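You operate a simulated robot arm through the tools that you are given. There is no shell and no other tool. Be economical: measure what you need, move in short steps, check, and stop when the job is done.

The job below is to be done with a simulated robot arm. You get a single attempt, and the scene is never put back.

TASK
Put the grey foam block on the yellow coaster.
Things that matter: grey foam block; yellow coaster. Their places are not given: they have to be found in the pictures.

The check looks at the end state, three seconds after you hand in, the way a careful person would. Anything else that was tipped, shoved, dropped, spilled or broken makes it a failure.

THE ROBOT
A 6-joint arm with a two-finger parallel gripper, fixed in place. Base frame: the origin is at the foot of the arm, x ahead of it, y to its left, z up; the work surface is at about z = 0. Units: cm, rad, N and s.
With the tool pointing down near the work surface it reaches from about 14 to 58 cm from the base axis. Its first joint turns from -1.152 to 1.152 rad. Payload 2.1 kg.
The TCP is the grasp point between the finger pads, 3 cm short of the fingertips. In the tool frame z runs along the fingers and y along their closing line. Largest opening 9.4 cm; finger width 2.8, thickness 1; the body of the gripper, 5 by 9.6 cm, starts 5.5 cm behind the TCP.
Orientation is told as [roll, pitch, yaw] about the base's x, y, z axes, in that order, counted from this pose: with the fingers straight down and closing along the base's y, the tool's x points along the base's -x, its y along +y and its z along -z.

THE INTERFACE
- The arm moves only by the tool step_arm. Its argument "series" is a list of rows, each an object (a shift or turn left out is 0, a gripper value left out holds the last) with "translation": the shift along the tool's x, y, z in cm, a list of three; "yaw": the turn about the tool's z in rad; "grip": the gripper command, from -1 (shut) to 1 (fully open), values between in proportion. In form: [{"translation": [x, y, z], "yaw": yaw, "grip": grip}, ...]. A call has 1 to 20 rows; each row shifts and turns the commanded pose from where the row before left it, along the tool's axes as they then stand. A row lasts 0.2 s, in which the tool goes at most 5 cm and 0.15 rad; a call with a longer step from one row to the next is refused whole, and so is a gripper value outside its range. A pose out of reach is approached as far as the arm can. The call stops where the force on the tool passes 40 N (or 10 N more than at its start, if that is more) or the arm is blocked; 0.2 s more then pass. The fingers move at their own pace (about 7.2 cm/s each) and stop on an object; they squeeze with about 39 N. The grip force told is the motor's: it shows also when the fingers shut on nothing. Time passes only in rows, and 0.2 s behind the last, so rows that do not move let the fingers close. The reply holds the time, the measured pose of the TCP, the force on the tool along the base axes, the opening and the grip force, in the units named above and with some noise.
- Cameras (640 x 400 px; columns grow to the right, rows downward): "scene" is fixed at [6.18, -37.27, 47.57]; the picture's right is [0.60, -0.80, 0.00], its down [-0.52, -0.39, -0.76] and it looks along [0.61, 0.45, -0.65] (base axes); focal length 367 px, centre (320, 200). "wrist" rides on the gripper at [7.6, 1.4, -10.3] in the tool frame; the picture's right is [-0.18, 0.98, 0.00], its down [-0.75, -0.14, -0.64] and it looks along [-0.63, -0.12, 0.77] (tool axes); focal length 243 px, centre (320, 200).
- snapshot(camera): a new picture of that camera. No time passes.
- pixel_to_xyz(camera, pixels): for up to 12 pixels [column, row] of the newest picture of that camera ("zoom" is the newest enlarged one), the place [x, y, z] in the base frame of the surface seen there, good to about 0.2 cm, but the place of the scene camera against the robot may be out by one fixed shift of up to 2.5 cm in any direction. No time passes.
- inspect(camera, box): a new picture of the part [left, top, right, bottom] of that camera's present view, enlarged. No time passes.
- finish_job(): hands the job in; it is judged then, once.

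Keep the steps short. Do not move on a guess: measure, check each grasp and each placing, and mend mistakes. In all there are 60 turns and 30 pictures (those below and enlarged ones count). Leave the gripper open and the arm clear of the work at the hand-in unless told otherwise, and finish with a single line.

The tools are called after "Emit:" by a JSON object that holds its "method" and its "body". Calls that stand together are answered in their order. step_arm: Moves the arm, as the interface text tells. Its arguments: {"type":"object","properties":{"series":{"type":"array","items":{"type":"object","properties":{"translation":{"type":"array","items":{"type":"number"}},"yaw":{"type":"number"},"grip":{"type":"number"}}}}},"required":["series"]} The other tools are called the same way: snapshot (camera) takes a picture; pixel_to_xyz (camera, pixels) gives the place of the surface under pixels of a picture; inspect (camera, box) takes an enlarged picture of a part of a camera's view; finish_job () hands the job in.

At the start:

```text
time_s: 0.0
tcp_pos: [21.27, -19.65, 27.42]
ee_rot: [0.001, -0.002, 0.001]
wrist_force: [0.2, -0.2, -0.9]
opening: 9.39
finger_force: 0.1
```

scene: 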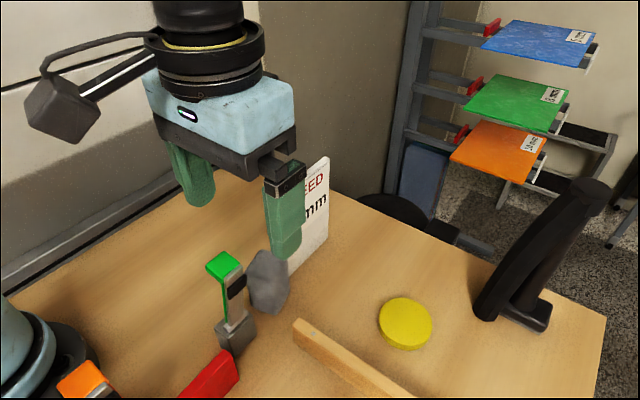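
wrist: 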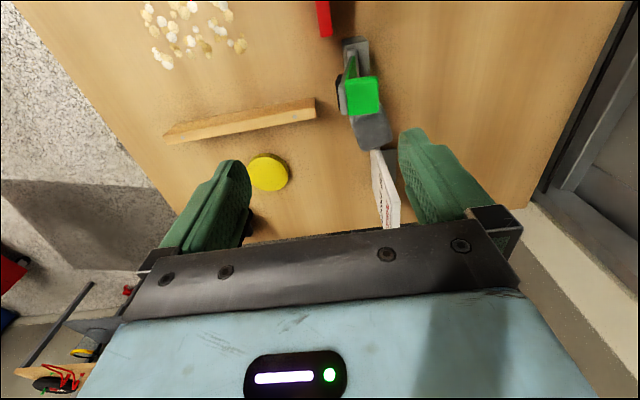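

I see what looks like a grey block near scene (268,282), beside a clamp-like object and a white sign. The yellow coaster is at about (405,323). I'll enlarge both views to see them better.

Emit:
{"method": "inspect", "body": {"camera": "scene", "box": [180, 140, 460, 400]}}

Emit:
{"method": "inspect", "body": {"camera": "wrist", "box": [220, 0, 460, 240]}}

```text
1.54 times, centred on (320, 270) of scene
```

zoom: 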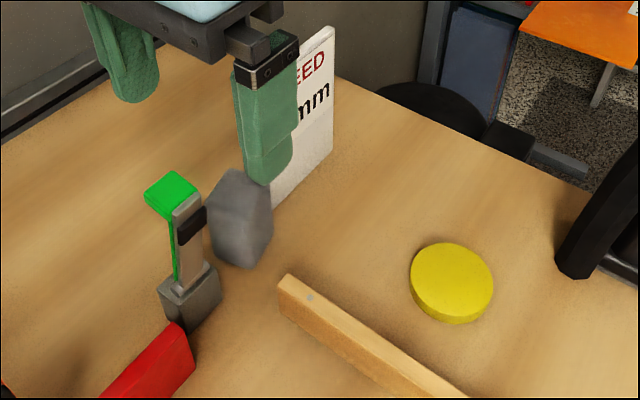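

```text
1.67 times, centred on (340, 120) of wrist
```

zoom: 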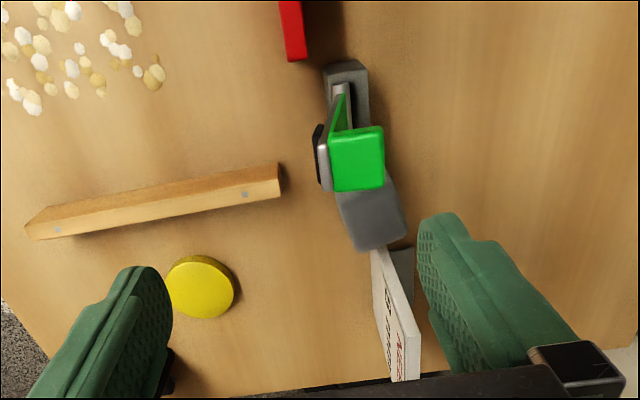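

The zoom shows the grey block's top, partly under a green flag on a stand, with the sign just behind it. I'll measure the block, coaster, flag and sign through the wrist view, then take scene-view points to compare.

Emit:
{"method": "pixel_to_xyz", "body": {"camera": "zoom", "pixels": [[342, 200], [392, 185], [404, 228], [358, 246], [372, 215], [358, 160], [335, 185], [382, 130], [380, 255], [412, 345], [200, 285], [278, 185]]}}

Emit:
{"method": "pixel_to_xyz", "body": {"camera": "scene", "pixels": [[405, 318], [262, 265], [268, 252], [280, 265], [268, 300], [283, 300], [225, 262], [237, 288], [254, 285], [286, 285], [328, 160], [236, 335]]}}

```text
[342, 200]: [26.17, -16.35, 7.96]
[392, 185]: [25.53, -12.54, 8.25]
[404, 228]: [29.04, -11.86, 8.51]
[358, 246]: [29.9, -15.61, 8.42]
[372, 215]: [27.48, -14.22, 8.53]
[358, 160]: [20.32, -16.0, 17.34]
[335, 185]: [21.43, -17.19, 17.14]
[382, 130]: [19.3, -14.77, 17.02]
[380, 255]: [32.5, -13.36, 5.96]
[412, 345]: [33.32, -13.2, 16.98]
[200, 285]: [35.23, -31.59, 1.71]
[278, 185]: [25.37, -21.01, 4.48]
```

```text
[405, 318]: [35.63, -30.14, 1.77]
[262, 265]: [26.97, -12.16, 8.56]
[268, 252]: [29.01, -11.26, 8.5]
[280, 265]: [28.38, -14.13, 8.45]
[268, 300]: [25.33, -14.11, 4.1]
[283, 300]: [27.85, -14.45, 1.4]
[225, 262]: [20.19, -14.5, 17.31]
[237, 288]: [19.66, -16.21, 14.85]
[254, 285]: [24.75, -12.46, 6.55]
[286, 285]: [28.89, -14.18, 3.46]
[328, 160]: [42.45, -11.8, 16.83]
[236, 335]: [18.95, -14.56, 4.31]
```

The coaster reads about (35,-31.5) and the block's top about 8.5 high, turned about 0.2 rad. The camera housing on the gripper could hit the flag (z 17), and the sign stands close behind the block. I'll measure the housing at scene (65,110), plus the flag and sign edges.

Emit:
{"method": "pixel_to_xyz", "body": {"camera": "scene", "pixels": [[28, 118], [78, 142], [97, 100], [48, 78], [60, 105], [85, 120], [207, 267], [222, 252], [243, 264], [291, 272], [327, 240], [303, 200]]}}

Emit:
{"method": "pixel_to_xyz", "body": {"camera": "zoom", "pixels": [[333, 188], [383, 186], [380, 128], [331, 135], [373, 250], [374, 262], [384, 252], [394, 375], [405, 270], [318, 140], [390, 180], [417, 370]]}}

```text
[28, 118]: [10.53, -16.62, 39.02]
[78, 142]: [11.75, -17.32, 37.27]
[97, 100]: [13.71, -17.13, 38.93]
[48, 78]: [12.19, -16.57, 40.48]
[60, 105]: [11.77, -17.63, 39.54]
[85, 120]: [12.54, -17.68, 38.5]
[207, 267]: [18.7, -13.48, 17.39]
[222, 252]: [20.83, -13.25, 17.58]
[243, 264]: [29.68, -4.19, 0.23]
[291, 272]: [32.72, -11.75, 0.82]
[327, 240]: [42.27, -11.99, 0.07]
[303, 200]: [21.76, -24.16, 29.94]
```

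```text
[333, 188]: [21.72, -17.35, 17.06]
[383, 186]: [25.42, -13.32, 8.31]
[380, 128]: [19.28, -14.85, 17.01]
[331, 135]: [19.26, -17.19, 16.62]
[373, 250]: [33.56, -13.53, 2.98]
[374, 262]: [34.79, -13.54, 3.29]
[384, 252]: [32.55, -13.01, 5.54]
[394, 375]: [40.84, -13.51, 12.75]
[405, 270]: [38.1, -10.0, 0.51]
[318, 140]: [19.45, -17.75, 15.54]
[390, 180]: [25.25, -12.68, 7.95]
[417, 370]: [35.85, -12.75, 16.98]
```

The flag spans x 18.5 to 21.7 and y -17.4 to -14.7, with its top at 17.3. The housing bottom is about 9.7 above the TCP. A TCP height of about 8.6 clears the flag and still overlaps the block by about 3 cm. I'll close nearly along y and go to a hover over (27.5,-13.9) first.

Emit:
{"method": "step_arm", "body": {"series": [{"translation": [-2.1, 1.92, 0], "grip": 1}, {"translation": [-2.1, 1.92, 0]}, {"translation": [-2.03, 1.91, 0]}, {"yaw": -0.1}, {"translation": [0, 0, 3]}, {"translation": [0, 0, 3]}, {"translation": [0, 0, 3]}, {}]}}

Emit:
{"method": "snapshot", "body": {"camera": "scene"}}

Emit:
{"method": "snapshot", "body": {"camera": "wrist"}}

```text
time_s: 1.8
tcp_pos: [27.53, -13.91, 18.6]
ee_rot: [-0.001, -0.002, 0.1]
wrist_force: [-0.6, 0.2, 0.7]
opening: 9.43
finger_force: 0.1
```

```text
25 pictures are left
```

scene: 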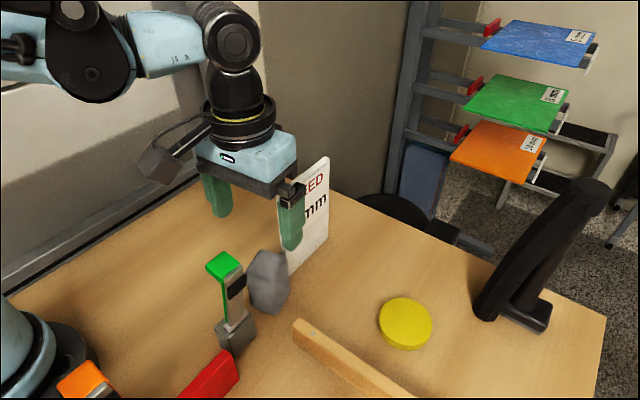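

```text
24 pictures are left
```

wrist: 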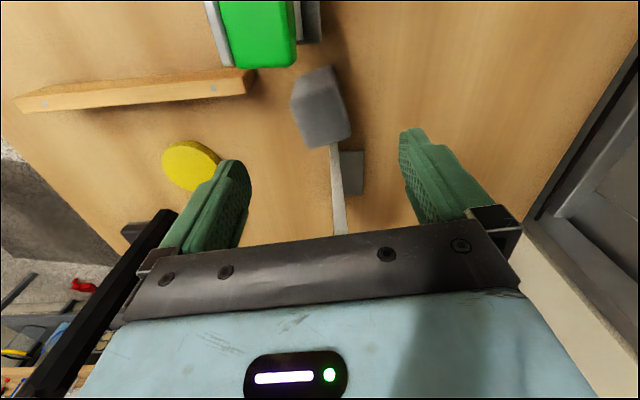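

The block is now fully visible at wrist (322,105). I'll measure it again, with the flag edges and the housing.

Emit:
{"method": "inspect", "body": {"camera": "wrist", "box": [240, 0, 440, 200]}}

Emit:
{"method": "pixel_to_xyz", "body": {"camera": "wrist", "pixels": [[300, 78], [332, 68], [349, 136], [305, 144], [293, 105], [325, 115], [228, 66], [292, 66], [295, 20], [335, 160], [335, 220], [350, 175]]}}

Emit:
{"method": "pixel_to_xyz", "body": {"camera": "scene", "pixels": [[138, 163], [165, 183], [181, 155], [155, 148], [155, 168], [172, 175], [500, 315], [545, 330], [600, 185], [575, 190]]}}

```text
2.00 times, centred on (340, 100) of wrist
```

zoom: 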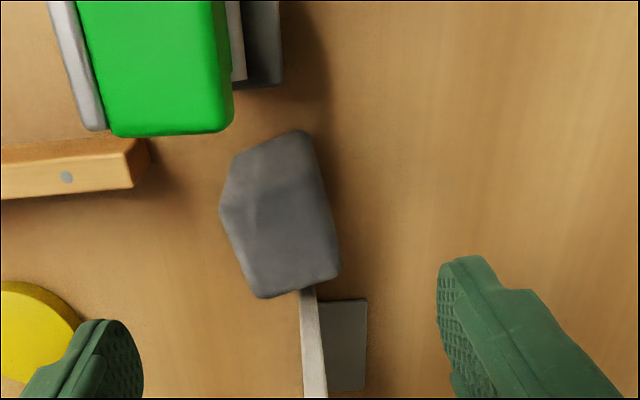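

```text
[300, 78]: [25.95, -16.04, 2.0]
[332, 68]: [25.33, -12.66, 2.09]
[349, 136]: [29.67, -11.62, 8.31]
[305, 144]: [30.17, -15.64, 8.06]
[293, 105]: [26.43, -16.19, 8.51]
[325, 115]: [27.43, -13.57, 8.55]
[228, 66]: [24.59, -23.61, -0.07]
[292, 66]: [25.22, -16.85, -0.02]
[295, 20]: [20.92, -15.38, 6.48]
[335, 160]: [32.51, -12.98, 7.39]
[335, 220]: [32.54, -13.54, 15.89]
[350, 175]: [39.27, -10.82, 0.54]
```

```text
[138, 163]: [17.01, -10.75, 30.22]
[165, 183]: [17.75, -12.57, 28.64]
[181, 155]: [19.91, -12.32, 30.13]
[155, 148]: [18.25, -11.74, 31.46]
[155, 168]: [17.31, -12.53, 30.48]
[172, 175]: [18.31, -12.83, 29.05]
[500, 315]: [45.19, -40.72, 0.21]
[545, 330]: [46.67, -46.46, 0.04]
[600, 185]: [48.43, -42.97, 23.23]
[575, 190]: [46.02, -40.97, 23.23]
```

The block's centre is (27.9,-14.0) with its top at 8.5. The housing bottom is at least 9.6 above the TCP and sits beside the flag edge. I'll descend to z about 8.3 and stop to check.

Emit:
{"method": "step_arm", "body": {"series": [{"translation": [-0.3, 0, 2]}, {"translation": [0, 0, 2]}, {"translation": [0, 0, 2]}, {"translation": [0, 0, 2]}, {"translation": [0, 0, 1.3]}, {"translation": [0, 0, 1]}, {}]}}

Emit:
{"method": "inspect", "body": {"camera": "scene", "box": [140, 130, 380, 370]}}

```text
time_s: 3.4
tcp_pos: [27.79, -13.78, 8.19]
ee_rot: [0.001, -0.002, 0.101]
wrist_force: [0.0, 0.7, 0.5]
opening: 9.43
finger_force: 0.0
```

```text
1.67 times, centred on (260, 250) of scene
```

zoom: 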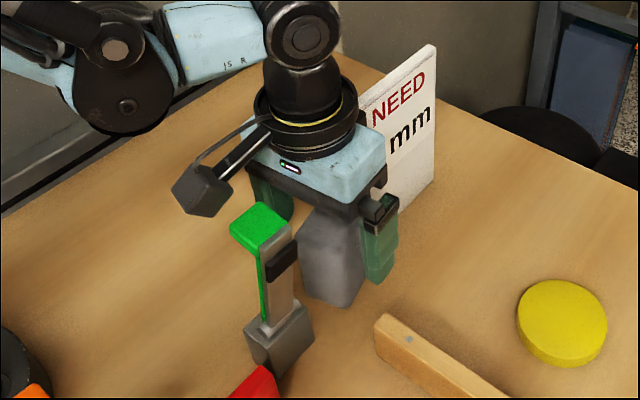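

The fingers straddle the block with no contact, and the housing is beside the flag. I'll close the gripper.

Emit:
{"method": "step_arm", "body": {"series": [{"grip": -1}, {}, {}, {}, {}]}}

```text
time_s: 4.6
tcp_pos: [27.73, -13.89, 8.25]
ee_rot: [0.0, -0.001, 0.101]
wrist_force: [-0.8, 0.9, 0.7]
opening: 4.98
finger_force: 39.0
```

The gripper holds at 4.98 cm with 39 N. I'll lift a little and check.

Emit:
{"method": "step_arm", "body": {"series": [{"translation": [0, 0, -0.7]}, {"translation": [0, 0, -1]}, {"translation": [0, 0, -1]}, {}]}}

Emit:
{"method": "inspect", "body": {"camera": "scene", "box": [140, 130, 380, 370]}}

```text
time_s: 5.6
tcp_pos: [27.69, -13.89, 10.88]
ee_rot: [0.0, -0.002, 0.102]
wrist_force: [0.0, -0.5, 0.4]
opening: 4.85
finger_force: 38.9
```

```text
1.67 times, centred on (260, 250) of scene
```

zoom: 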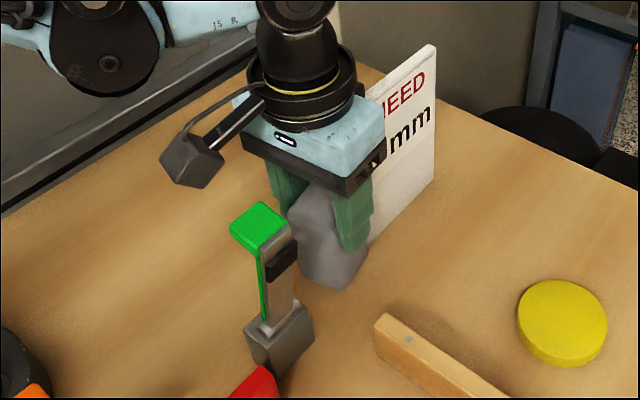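

The block rises with the gripper and the hold is steady. I'll lift it clear of the sign.

Emit:
{"method": "step_arm", "body": {"series": [{"translation": [0, 0, -2]}, {"translation": [0, 0, -3]}, {"translation": [0, 0, -3]}, {"translation": [0, 0, -3]}, {"translation": [0, 0, -3]}, {"translation": [0, 0, -3]}, {"translation": [0, 0, -1]}, {}]}}

Emit:
{"method": "snapshot", "body": {"camera": "scene"}}

Emit:
{"method": "snapshot", "body": {"camera": "wrist"}}

```text
time_s: 7.4
tcp_pos: [27.76, -13.92, 28.92]
ee_rot: [0.001, -0.001, 0.102]
wrist_force: [0.5, 0.0, -0.3]
opening: 4.72
finger_force: 39.0
```

```text
20 pictures are left
```

scene: 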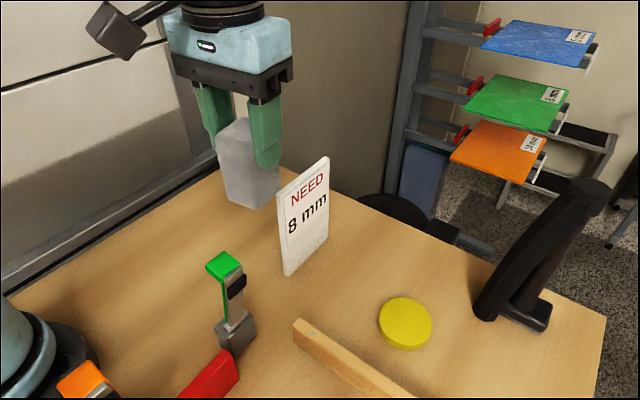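

```text
19 pictures are left
```

wrist: 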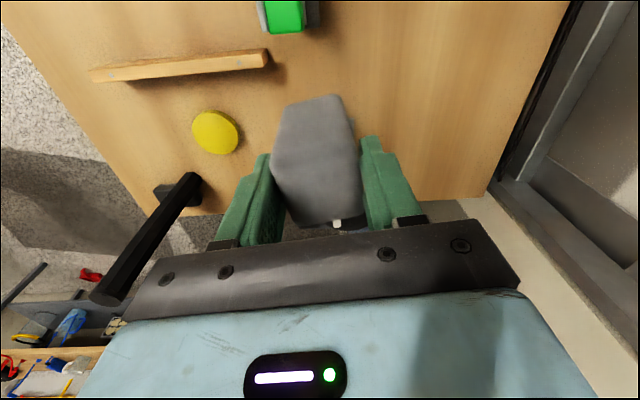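

The block is held upright and the sign, flag and stand are undisturbed. Next I'll measure the coaster's rim and the held block's underside edge.

Emit:
{"method": "pixel_to_xyz", "body": {"camera": "wrist", "pixels": [[215, 131], [193, 127], [235, 135], [207, 113], [222, 149], [290, 112], [335, 98], [283, 125], [340, 120], [303, 215], [350, 205], [315, 160]]}}

Emit:
{"method": "pixel_to_xyz", "body": {"camera": "scene", "pixels": [[405, 318], [380, 315], [431, 320], [403, 299], [406, 341], [225, 195], [252, 206], [276, 192], [252, 165], [230, 165], [218, 140], [265, 206]]}}

```text
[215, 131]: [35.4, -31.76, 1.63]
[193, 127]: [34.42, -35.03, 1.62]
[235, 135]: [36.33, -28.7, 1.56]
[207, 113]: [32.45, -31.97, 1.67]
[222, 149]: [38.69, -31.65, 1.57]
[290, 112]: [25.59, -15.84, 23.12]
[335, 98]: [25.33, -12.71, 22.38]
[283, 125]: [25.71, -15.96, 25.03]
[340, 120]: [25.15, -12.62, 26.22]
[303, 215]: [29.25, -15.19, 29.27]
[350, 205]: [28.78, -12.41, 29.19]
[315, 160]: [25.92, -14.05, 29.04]
```

```text
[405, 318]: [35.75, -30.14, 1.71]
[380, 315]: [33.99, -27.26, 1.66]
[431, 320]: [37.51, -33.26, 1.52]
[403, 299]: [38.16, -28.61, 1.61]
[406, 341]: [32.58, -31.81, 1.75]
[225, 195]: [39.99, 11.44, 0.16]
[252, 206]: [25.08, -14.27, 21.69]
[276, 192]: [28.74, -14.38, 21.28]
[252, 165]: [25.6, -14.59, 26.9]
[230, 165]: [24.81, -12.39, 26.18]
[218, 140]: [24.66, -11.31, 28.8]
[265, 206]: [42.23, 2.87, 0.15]
```

The coaster's centre is (35.5,-31.8), its top at 1.65, radius about 3.4. The held block's centre is about 0.3 behind the TCP in x. I'll travel at this height to TCP (35.75,-31.75).

Emit:
{"method": "step_arm", "body": {"series": [{"translation": [-0.3, -0.9, 0]}, {"translation": [-0.84, -2.52, 0]}, {"translation": [-0.84, -2.52, 0]}, {"translation": [-0.84, -2.52, 0]}, {"translation": [-0.84, -2.52, 0]}, {"translation": [-0.84, -2.52, 0]}, {"translation": [-0.84, -2.52, 0]}, {"translation": [-0.84, -2.52, 0]}, {}, {"translation": [0, 0, 3]}, {"translation": [0, 0, 3]}, {"translation": [0, 0, 3]}, {"translation": [0, 0, 3]}, {}]}}

Emit:
{"method": "snapshot", "body": {"camera": "scene"}}

Emit:
{"method": "snapshot", "body": {"camera": "wrist"}}

```text
time_s: 10.4
tcp_pos: [35.63, -31.61, 16.84]
ee_rot: [0.0, -0.002, 0.102]
wrist_force: [0.4, 0.1, -0.6]
opening: 4.76
finger_force: 38.4
```

```text
18 pictures are left
```

scene: 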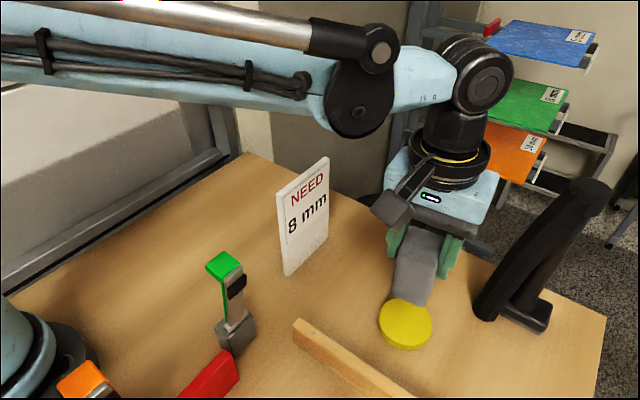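

```text
17 pictures are left
```

wrist: 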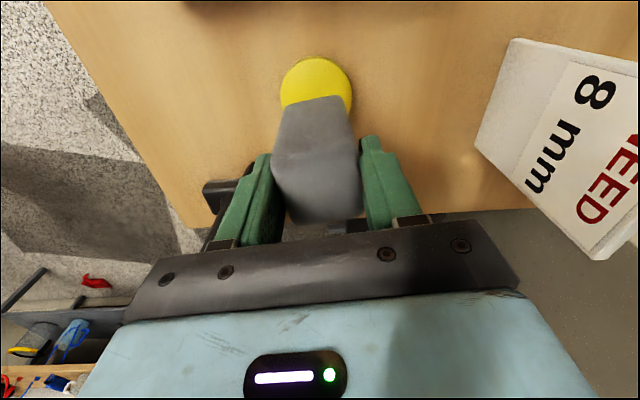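

The block is above the coaster and everything else is in place. I'll descend about 6 cm and measure the gap.

Emit:
{"method": "step_arm", "body": {"series": [{"translation": [0, 0, 2]}, {"translation": [0, 0, 2]}, {"translation": [0, 0, 1.2]}, {"translation": [0, 0, 0.8]}, {}]}}

Emit:
{"method": "inspect", "body": {"camera": "scene", "box": [330, 200, 490, 360]}}

Emit:
{"method": "snapshot", "body": {"camera": "wrist"}}

```text
time_s: 11.6
tcp_pos: [35.71, -31.54, 10.9]
ee_rot: [0.001, -0.001, 0.101]
wrist_force: [-0.6, -0.1, 0.2]
opening: 4.73
finger_force: 39.4
```

```text
2.50 times, centred on (410, 280) of scene
```

zoom: 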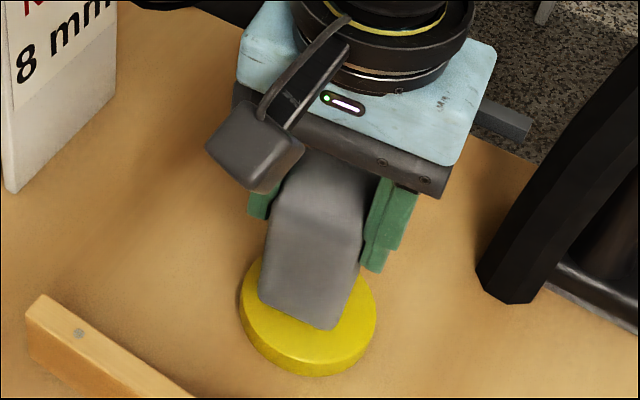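

```text
15 pictures are left
```

wrist: 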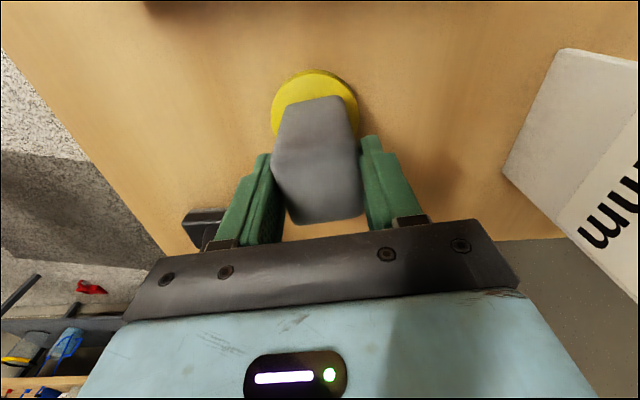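

The block sits just over the coaster, so I'll measure its lower edge against the coaster.

Emit:
{"method": "pixel_to_xyz", "body": {"camera": "wrist", "pixels": [[289, 110], [312, 103], [336, 98], [282, 125], [344, 115], [315, 72], [275, 115], [355, 110], [300, 90], [345, 95]]}}

Emit:
{"method": "pixel_to_xyz", "body": {"camera": "zoom", "pixels": [[262, 298], [328, 326], [358, 272], [295, 310], [345, 295], [300, 350], [250, 270], [365, 290]]}}

```text
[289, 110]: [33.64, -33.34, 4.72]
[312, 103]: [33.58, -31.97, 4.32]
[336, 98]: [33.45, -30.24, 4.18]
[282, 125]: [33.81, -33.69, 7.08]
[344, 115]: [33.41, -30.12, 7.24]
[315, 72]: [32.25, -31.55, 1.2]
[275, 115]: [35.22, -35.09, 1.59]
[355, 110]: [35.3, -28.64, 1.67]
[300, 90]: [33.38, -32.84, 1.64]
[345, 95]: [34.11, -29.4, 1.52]
```

```text
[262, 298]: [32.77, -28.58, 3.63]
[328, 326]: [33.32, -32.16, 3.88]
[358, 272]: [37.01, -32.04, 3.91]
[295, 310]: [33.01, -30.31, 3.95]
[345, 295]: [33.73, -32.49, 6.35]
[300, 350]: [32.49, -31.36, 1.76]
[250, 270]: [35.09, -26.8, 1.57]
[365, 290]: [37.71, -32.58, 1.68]
```

The near edge is about 0.4 too far back and the gap is 1 to 1.5 cm. I'll shift 0.4 forward, then lower in small steps while watching the force.

Emit:
{"method": "step_arm", "body": {"series": [{"translation": [-0.4, -0.1, 0]}, {"translation": [0, 0, 0.3]}, {"translation": [0, 0, 0.3]}, {"translation": [0, 0, 0.2]}, {}]}}

```text
time_s: 12.8
tcp_pos: [36.27, -31.62, 10.05]
ee_rot: [-0.001, -0.002, 0.101]
wrist_force: [-0.5, -0.1, -0.4]
opening: 4.73
finger_force: 39.0
```

No contact yet, so I'll lower another 0.2.

Emit:
{"method": "step_arm", "body": {"series": [{"translation": [0, 0, 0.1]}, {"translation": [0, 0, 0.1]}, {}]}}

Emit:
{"method": "inspect", "body": {"camera": "scene", "box": [360, 240, 460, 360]}}

```text
time_s: 13.6
tcp_pos: [36.16, -31.93, 9.89]
ee_rot: [-0.001, 0.0, 0.101]
wrist_force: [-0.2, 1.1, -0.7]
opening: 4.76
finger_force: 38.6
```

```text
3.33 times, centred on (410, 300) of scene
```

zoom: 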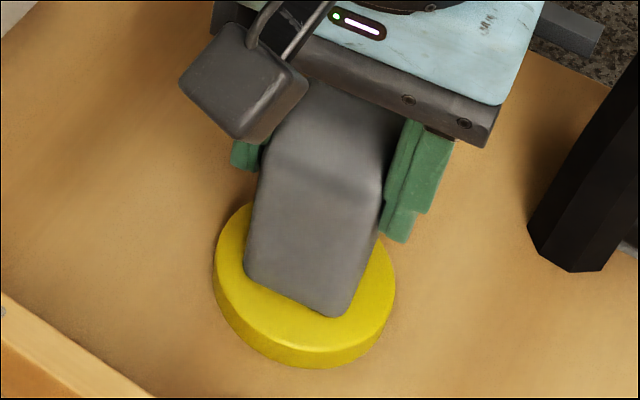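

It looks centred and close to touching. I'll keep lowering in 0.15 steps to feel for contact.

Emit:
{"method": "step_arm", "body": {"series": [{"translation": [0, 0, 0.15]}, {"translation": [0, 0, 0.15]}, {}]}}

```text
time_s: 14.4
tcp_pos: [36.28, -31.82, 9.76]
ee_rot: [-0.001, -0.001, 0.1]
wrist_force: [0.0, -0.8, 14.4]
opening: 4.75
finger_force: 38.9
stopped in row 3: the force on the tool passed its limit (the readings are from after the stop); the commanded pose is now the measured one
```

Contact: 14 N upward on the tool. I'll back off 0.1 and open slowly.

Emit:
{"method": "step_arm", "body": {"series": [{"translation": [0, 0, -0.1]}, {"grip": 0.2}, {"grip": 0.4}, {"grip": 0.7}, {"grip": 1}, {}, {}]}}

Emit:
{"method": "inspect", "body": {"camera": "scene", "box": [330, 200, 490, 360]}}

```text
time_s: 16.0
tcp_pos: [36.14, -32.0, 9.61]
ee_rot: [-0.004, -0.002, 0.099]
wrist_force: [0.1, -0.2, 0.2]
opening: 9.4
finger_force: 0.1
```

```text
2.50 times, centred on (410, 280) of scene
```

zoom: 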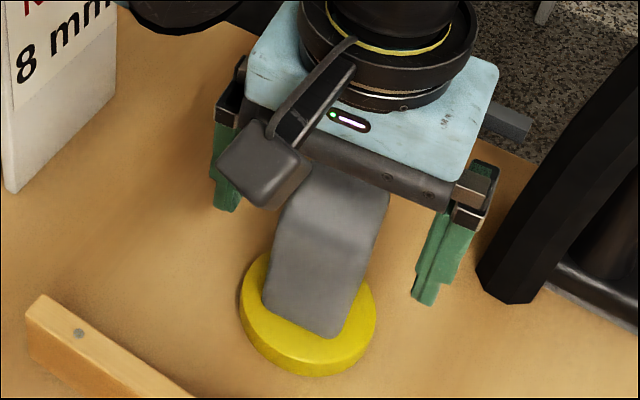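

The block stands free on the coaster. I'll rise straight up and check the result.

Emit:
{"method": "step_arm", "body": {"series": [{"translation": [0, 0, -1]}, {"translation": [0, 0, -2]}, {"translation": [0, 0, -3]}, {"translation": [0, 0, -3]}, {"translation": [0, 0, -3]}, {"translation": [0, 0, -3]}, {"translation": [0, 0, -3]}, {}, {}]}}

Emit:
{"method": "snapshot", "body": {"camera": "scene"}}

Emit:
{"method": "snapshot", "body": {"camera": "wrist"}}

```text
time_s: 18.0
tcp_pos: [36.19, -31.88, 27.47]
ee_rot: [0.0, -0.001, 0.101]
wrist_force: [0.3, 0.1, -0.6]
opening: 9.4
finger_force: 0.0
```

```text
12 pictures are left
```

scene: 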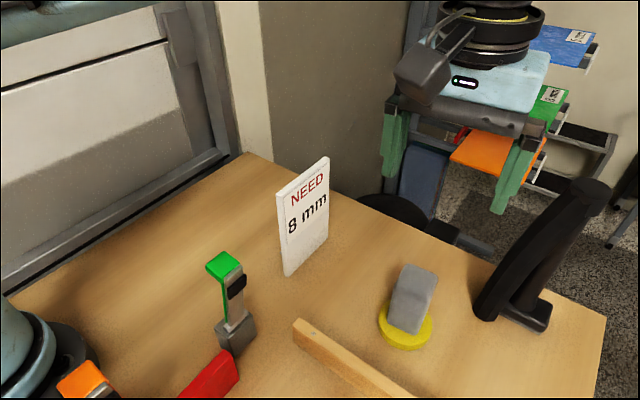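

```text
11 pictures are left
```

wrist: 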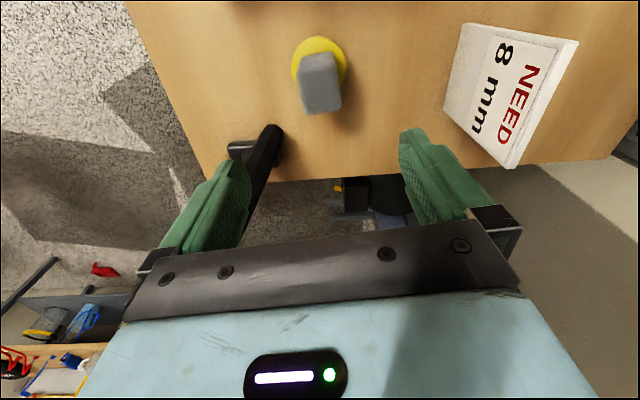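

The block is upright on the coaster and nothing else has moved. I'll make one last check of how it sits.

Emit:
{"method": "inspect", "body": {"camera": "scene", "box": [360, 250, 450, 360]}}

Emit:
{"method": "pixel_to_xyz", "body": {"camera": "wrist", "pixels": [[306, 88], [338, 82], [341, 105], [307, 112], [322, 98], [303, 58], [332, 54]]}}

```text
3.64 times, centred on (405, 305) of scene
```

zoom: 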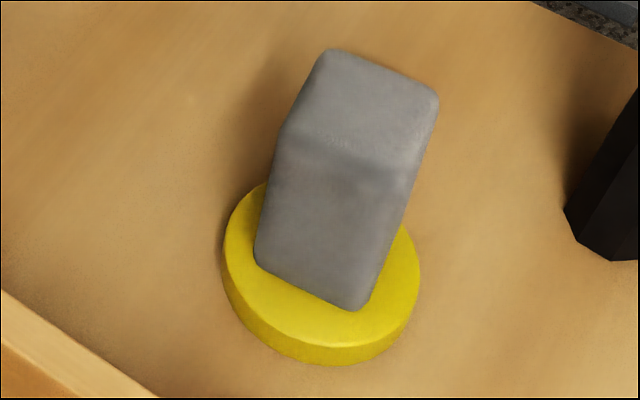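

```text
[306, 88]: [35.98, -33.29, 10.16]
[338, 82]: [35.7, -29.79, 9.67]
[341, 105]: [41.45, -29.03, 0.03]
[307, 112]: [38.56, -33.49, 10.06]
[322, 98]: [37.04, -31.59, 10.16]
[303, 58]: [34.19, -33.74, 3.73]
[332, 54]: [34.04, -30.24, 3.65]
```

The block stands level, with its top at 10.16 against the 10.15 expected. Its base is on the coaster, about 0.8 cm off centre. The gripper is open and clear, so I'll hand in.

Emit:
{"method": "finish_job", "body": {}}

```text
The job is handed in.
```

The grey foam block is standing upright on the yellow coaster, about 0.8 cm off centre; nothing else moved in the last pictures, and the gripper is open and clear.
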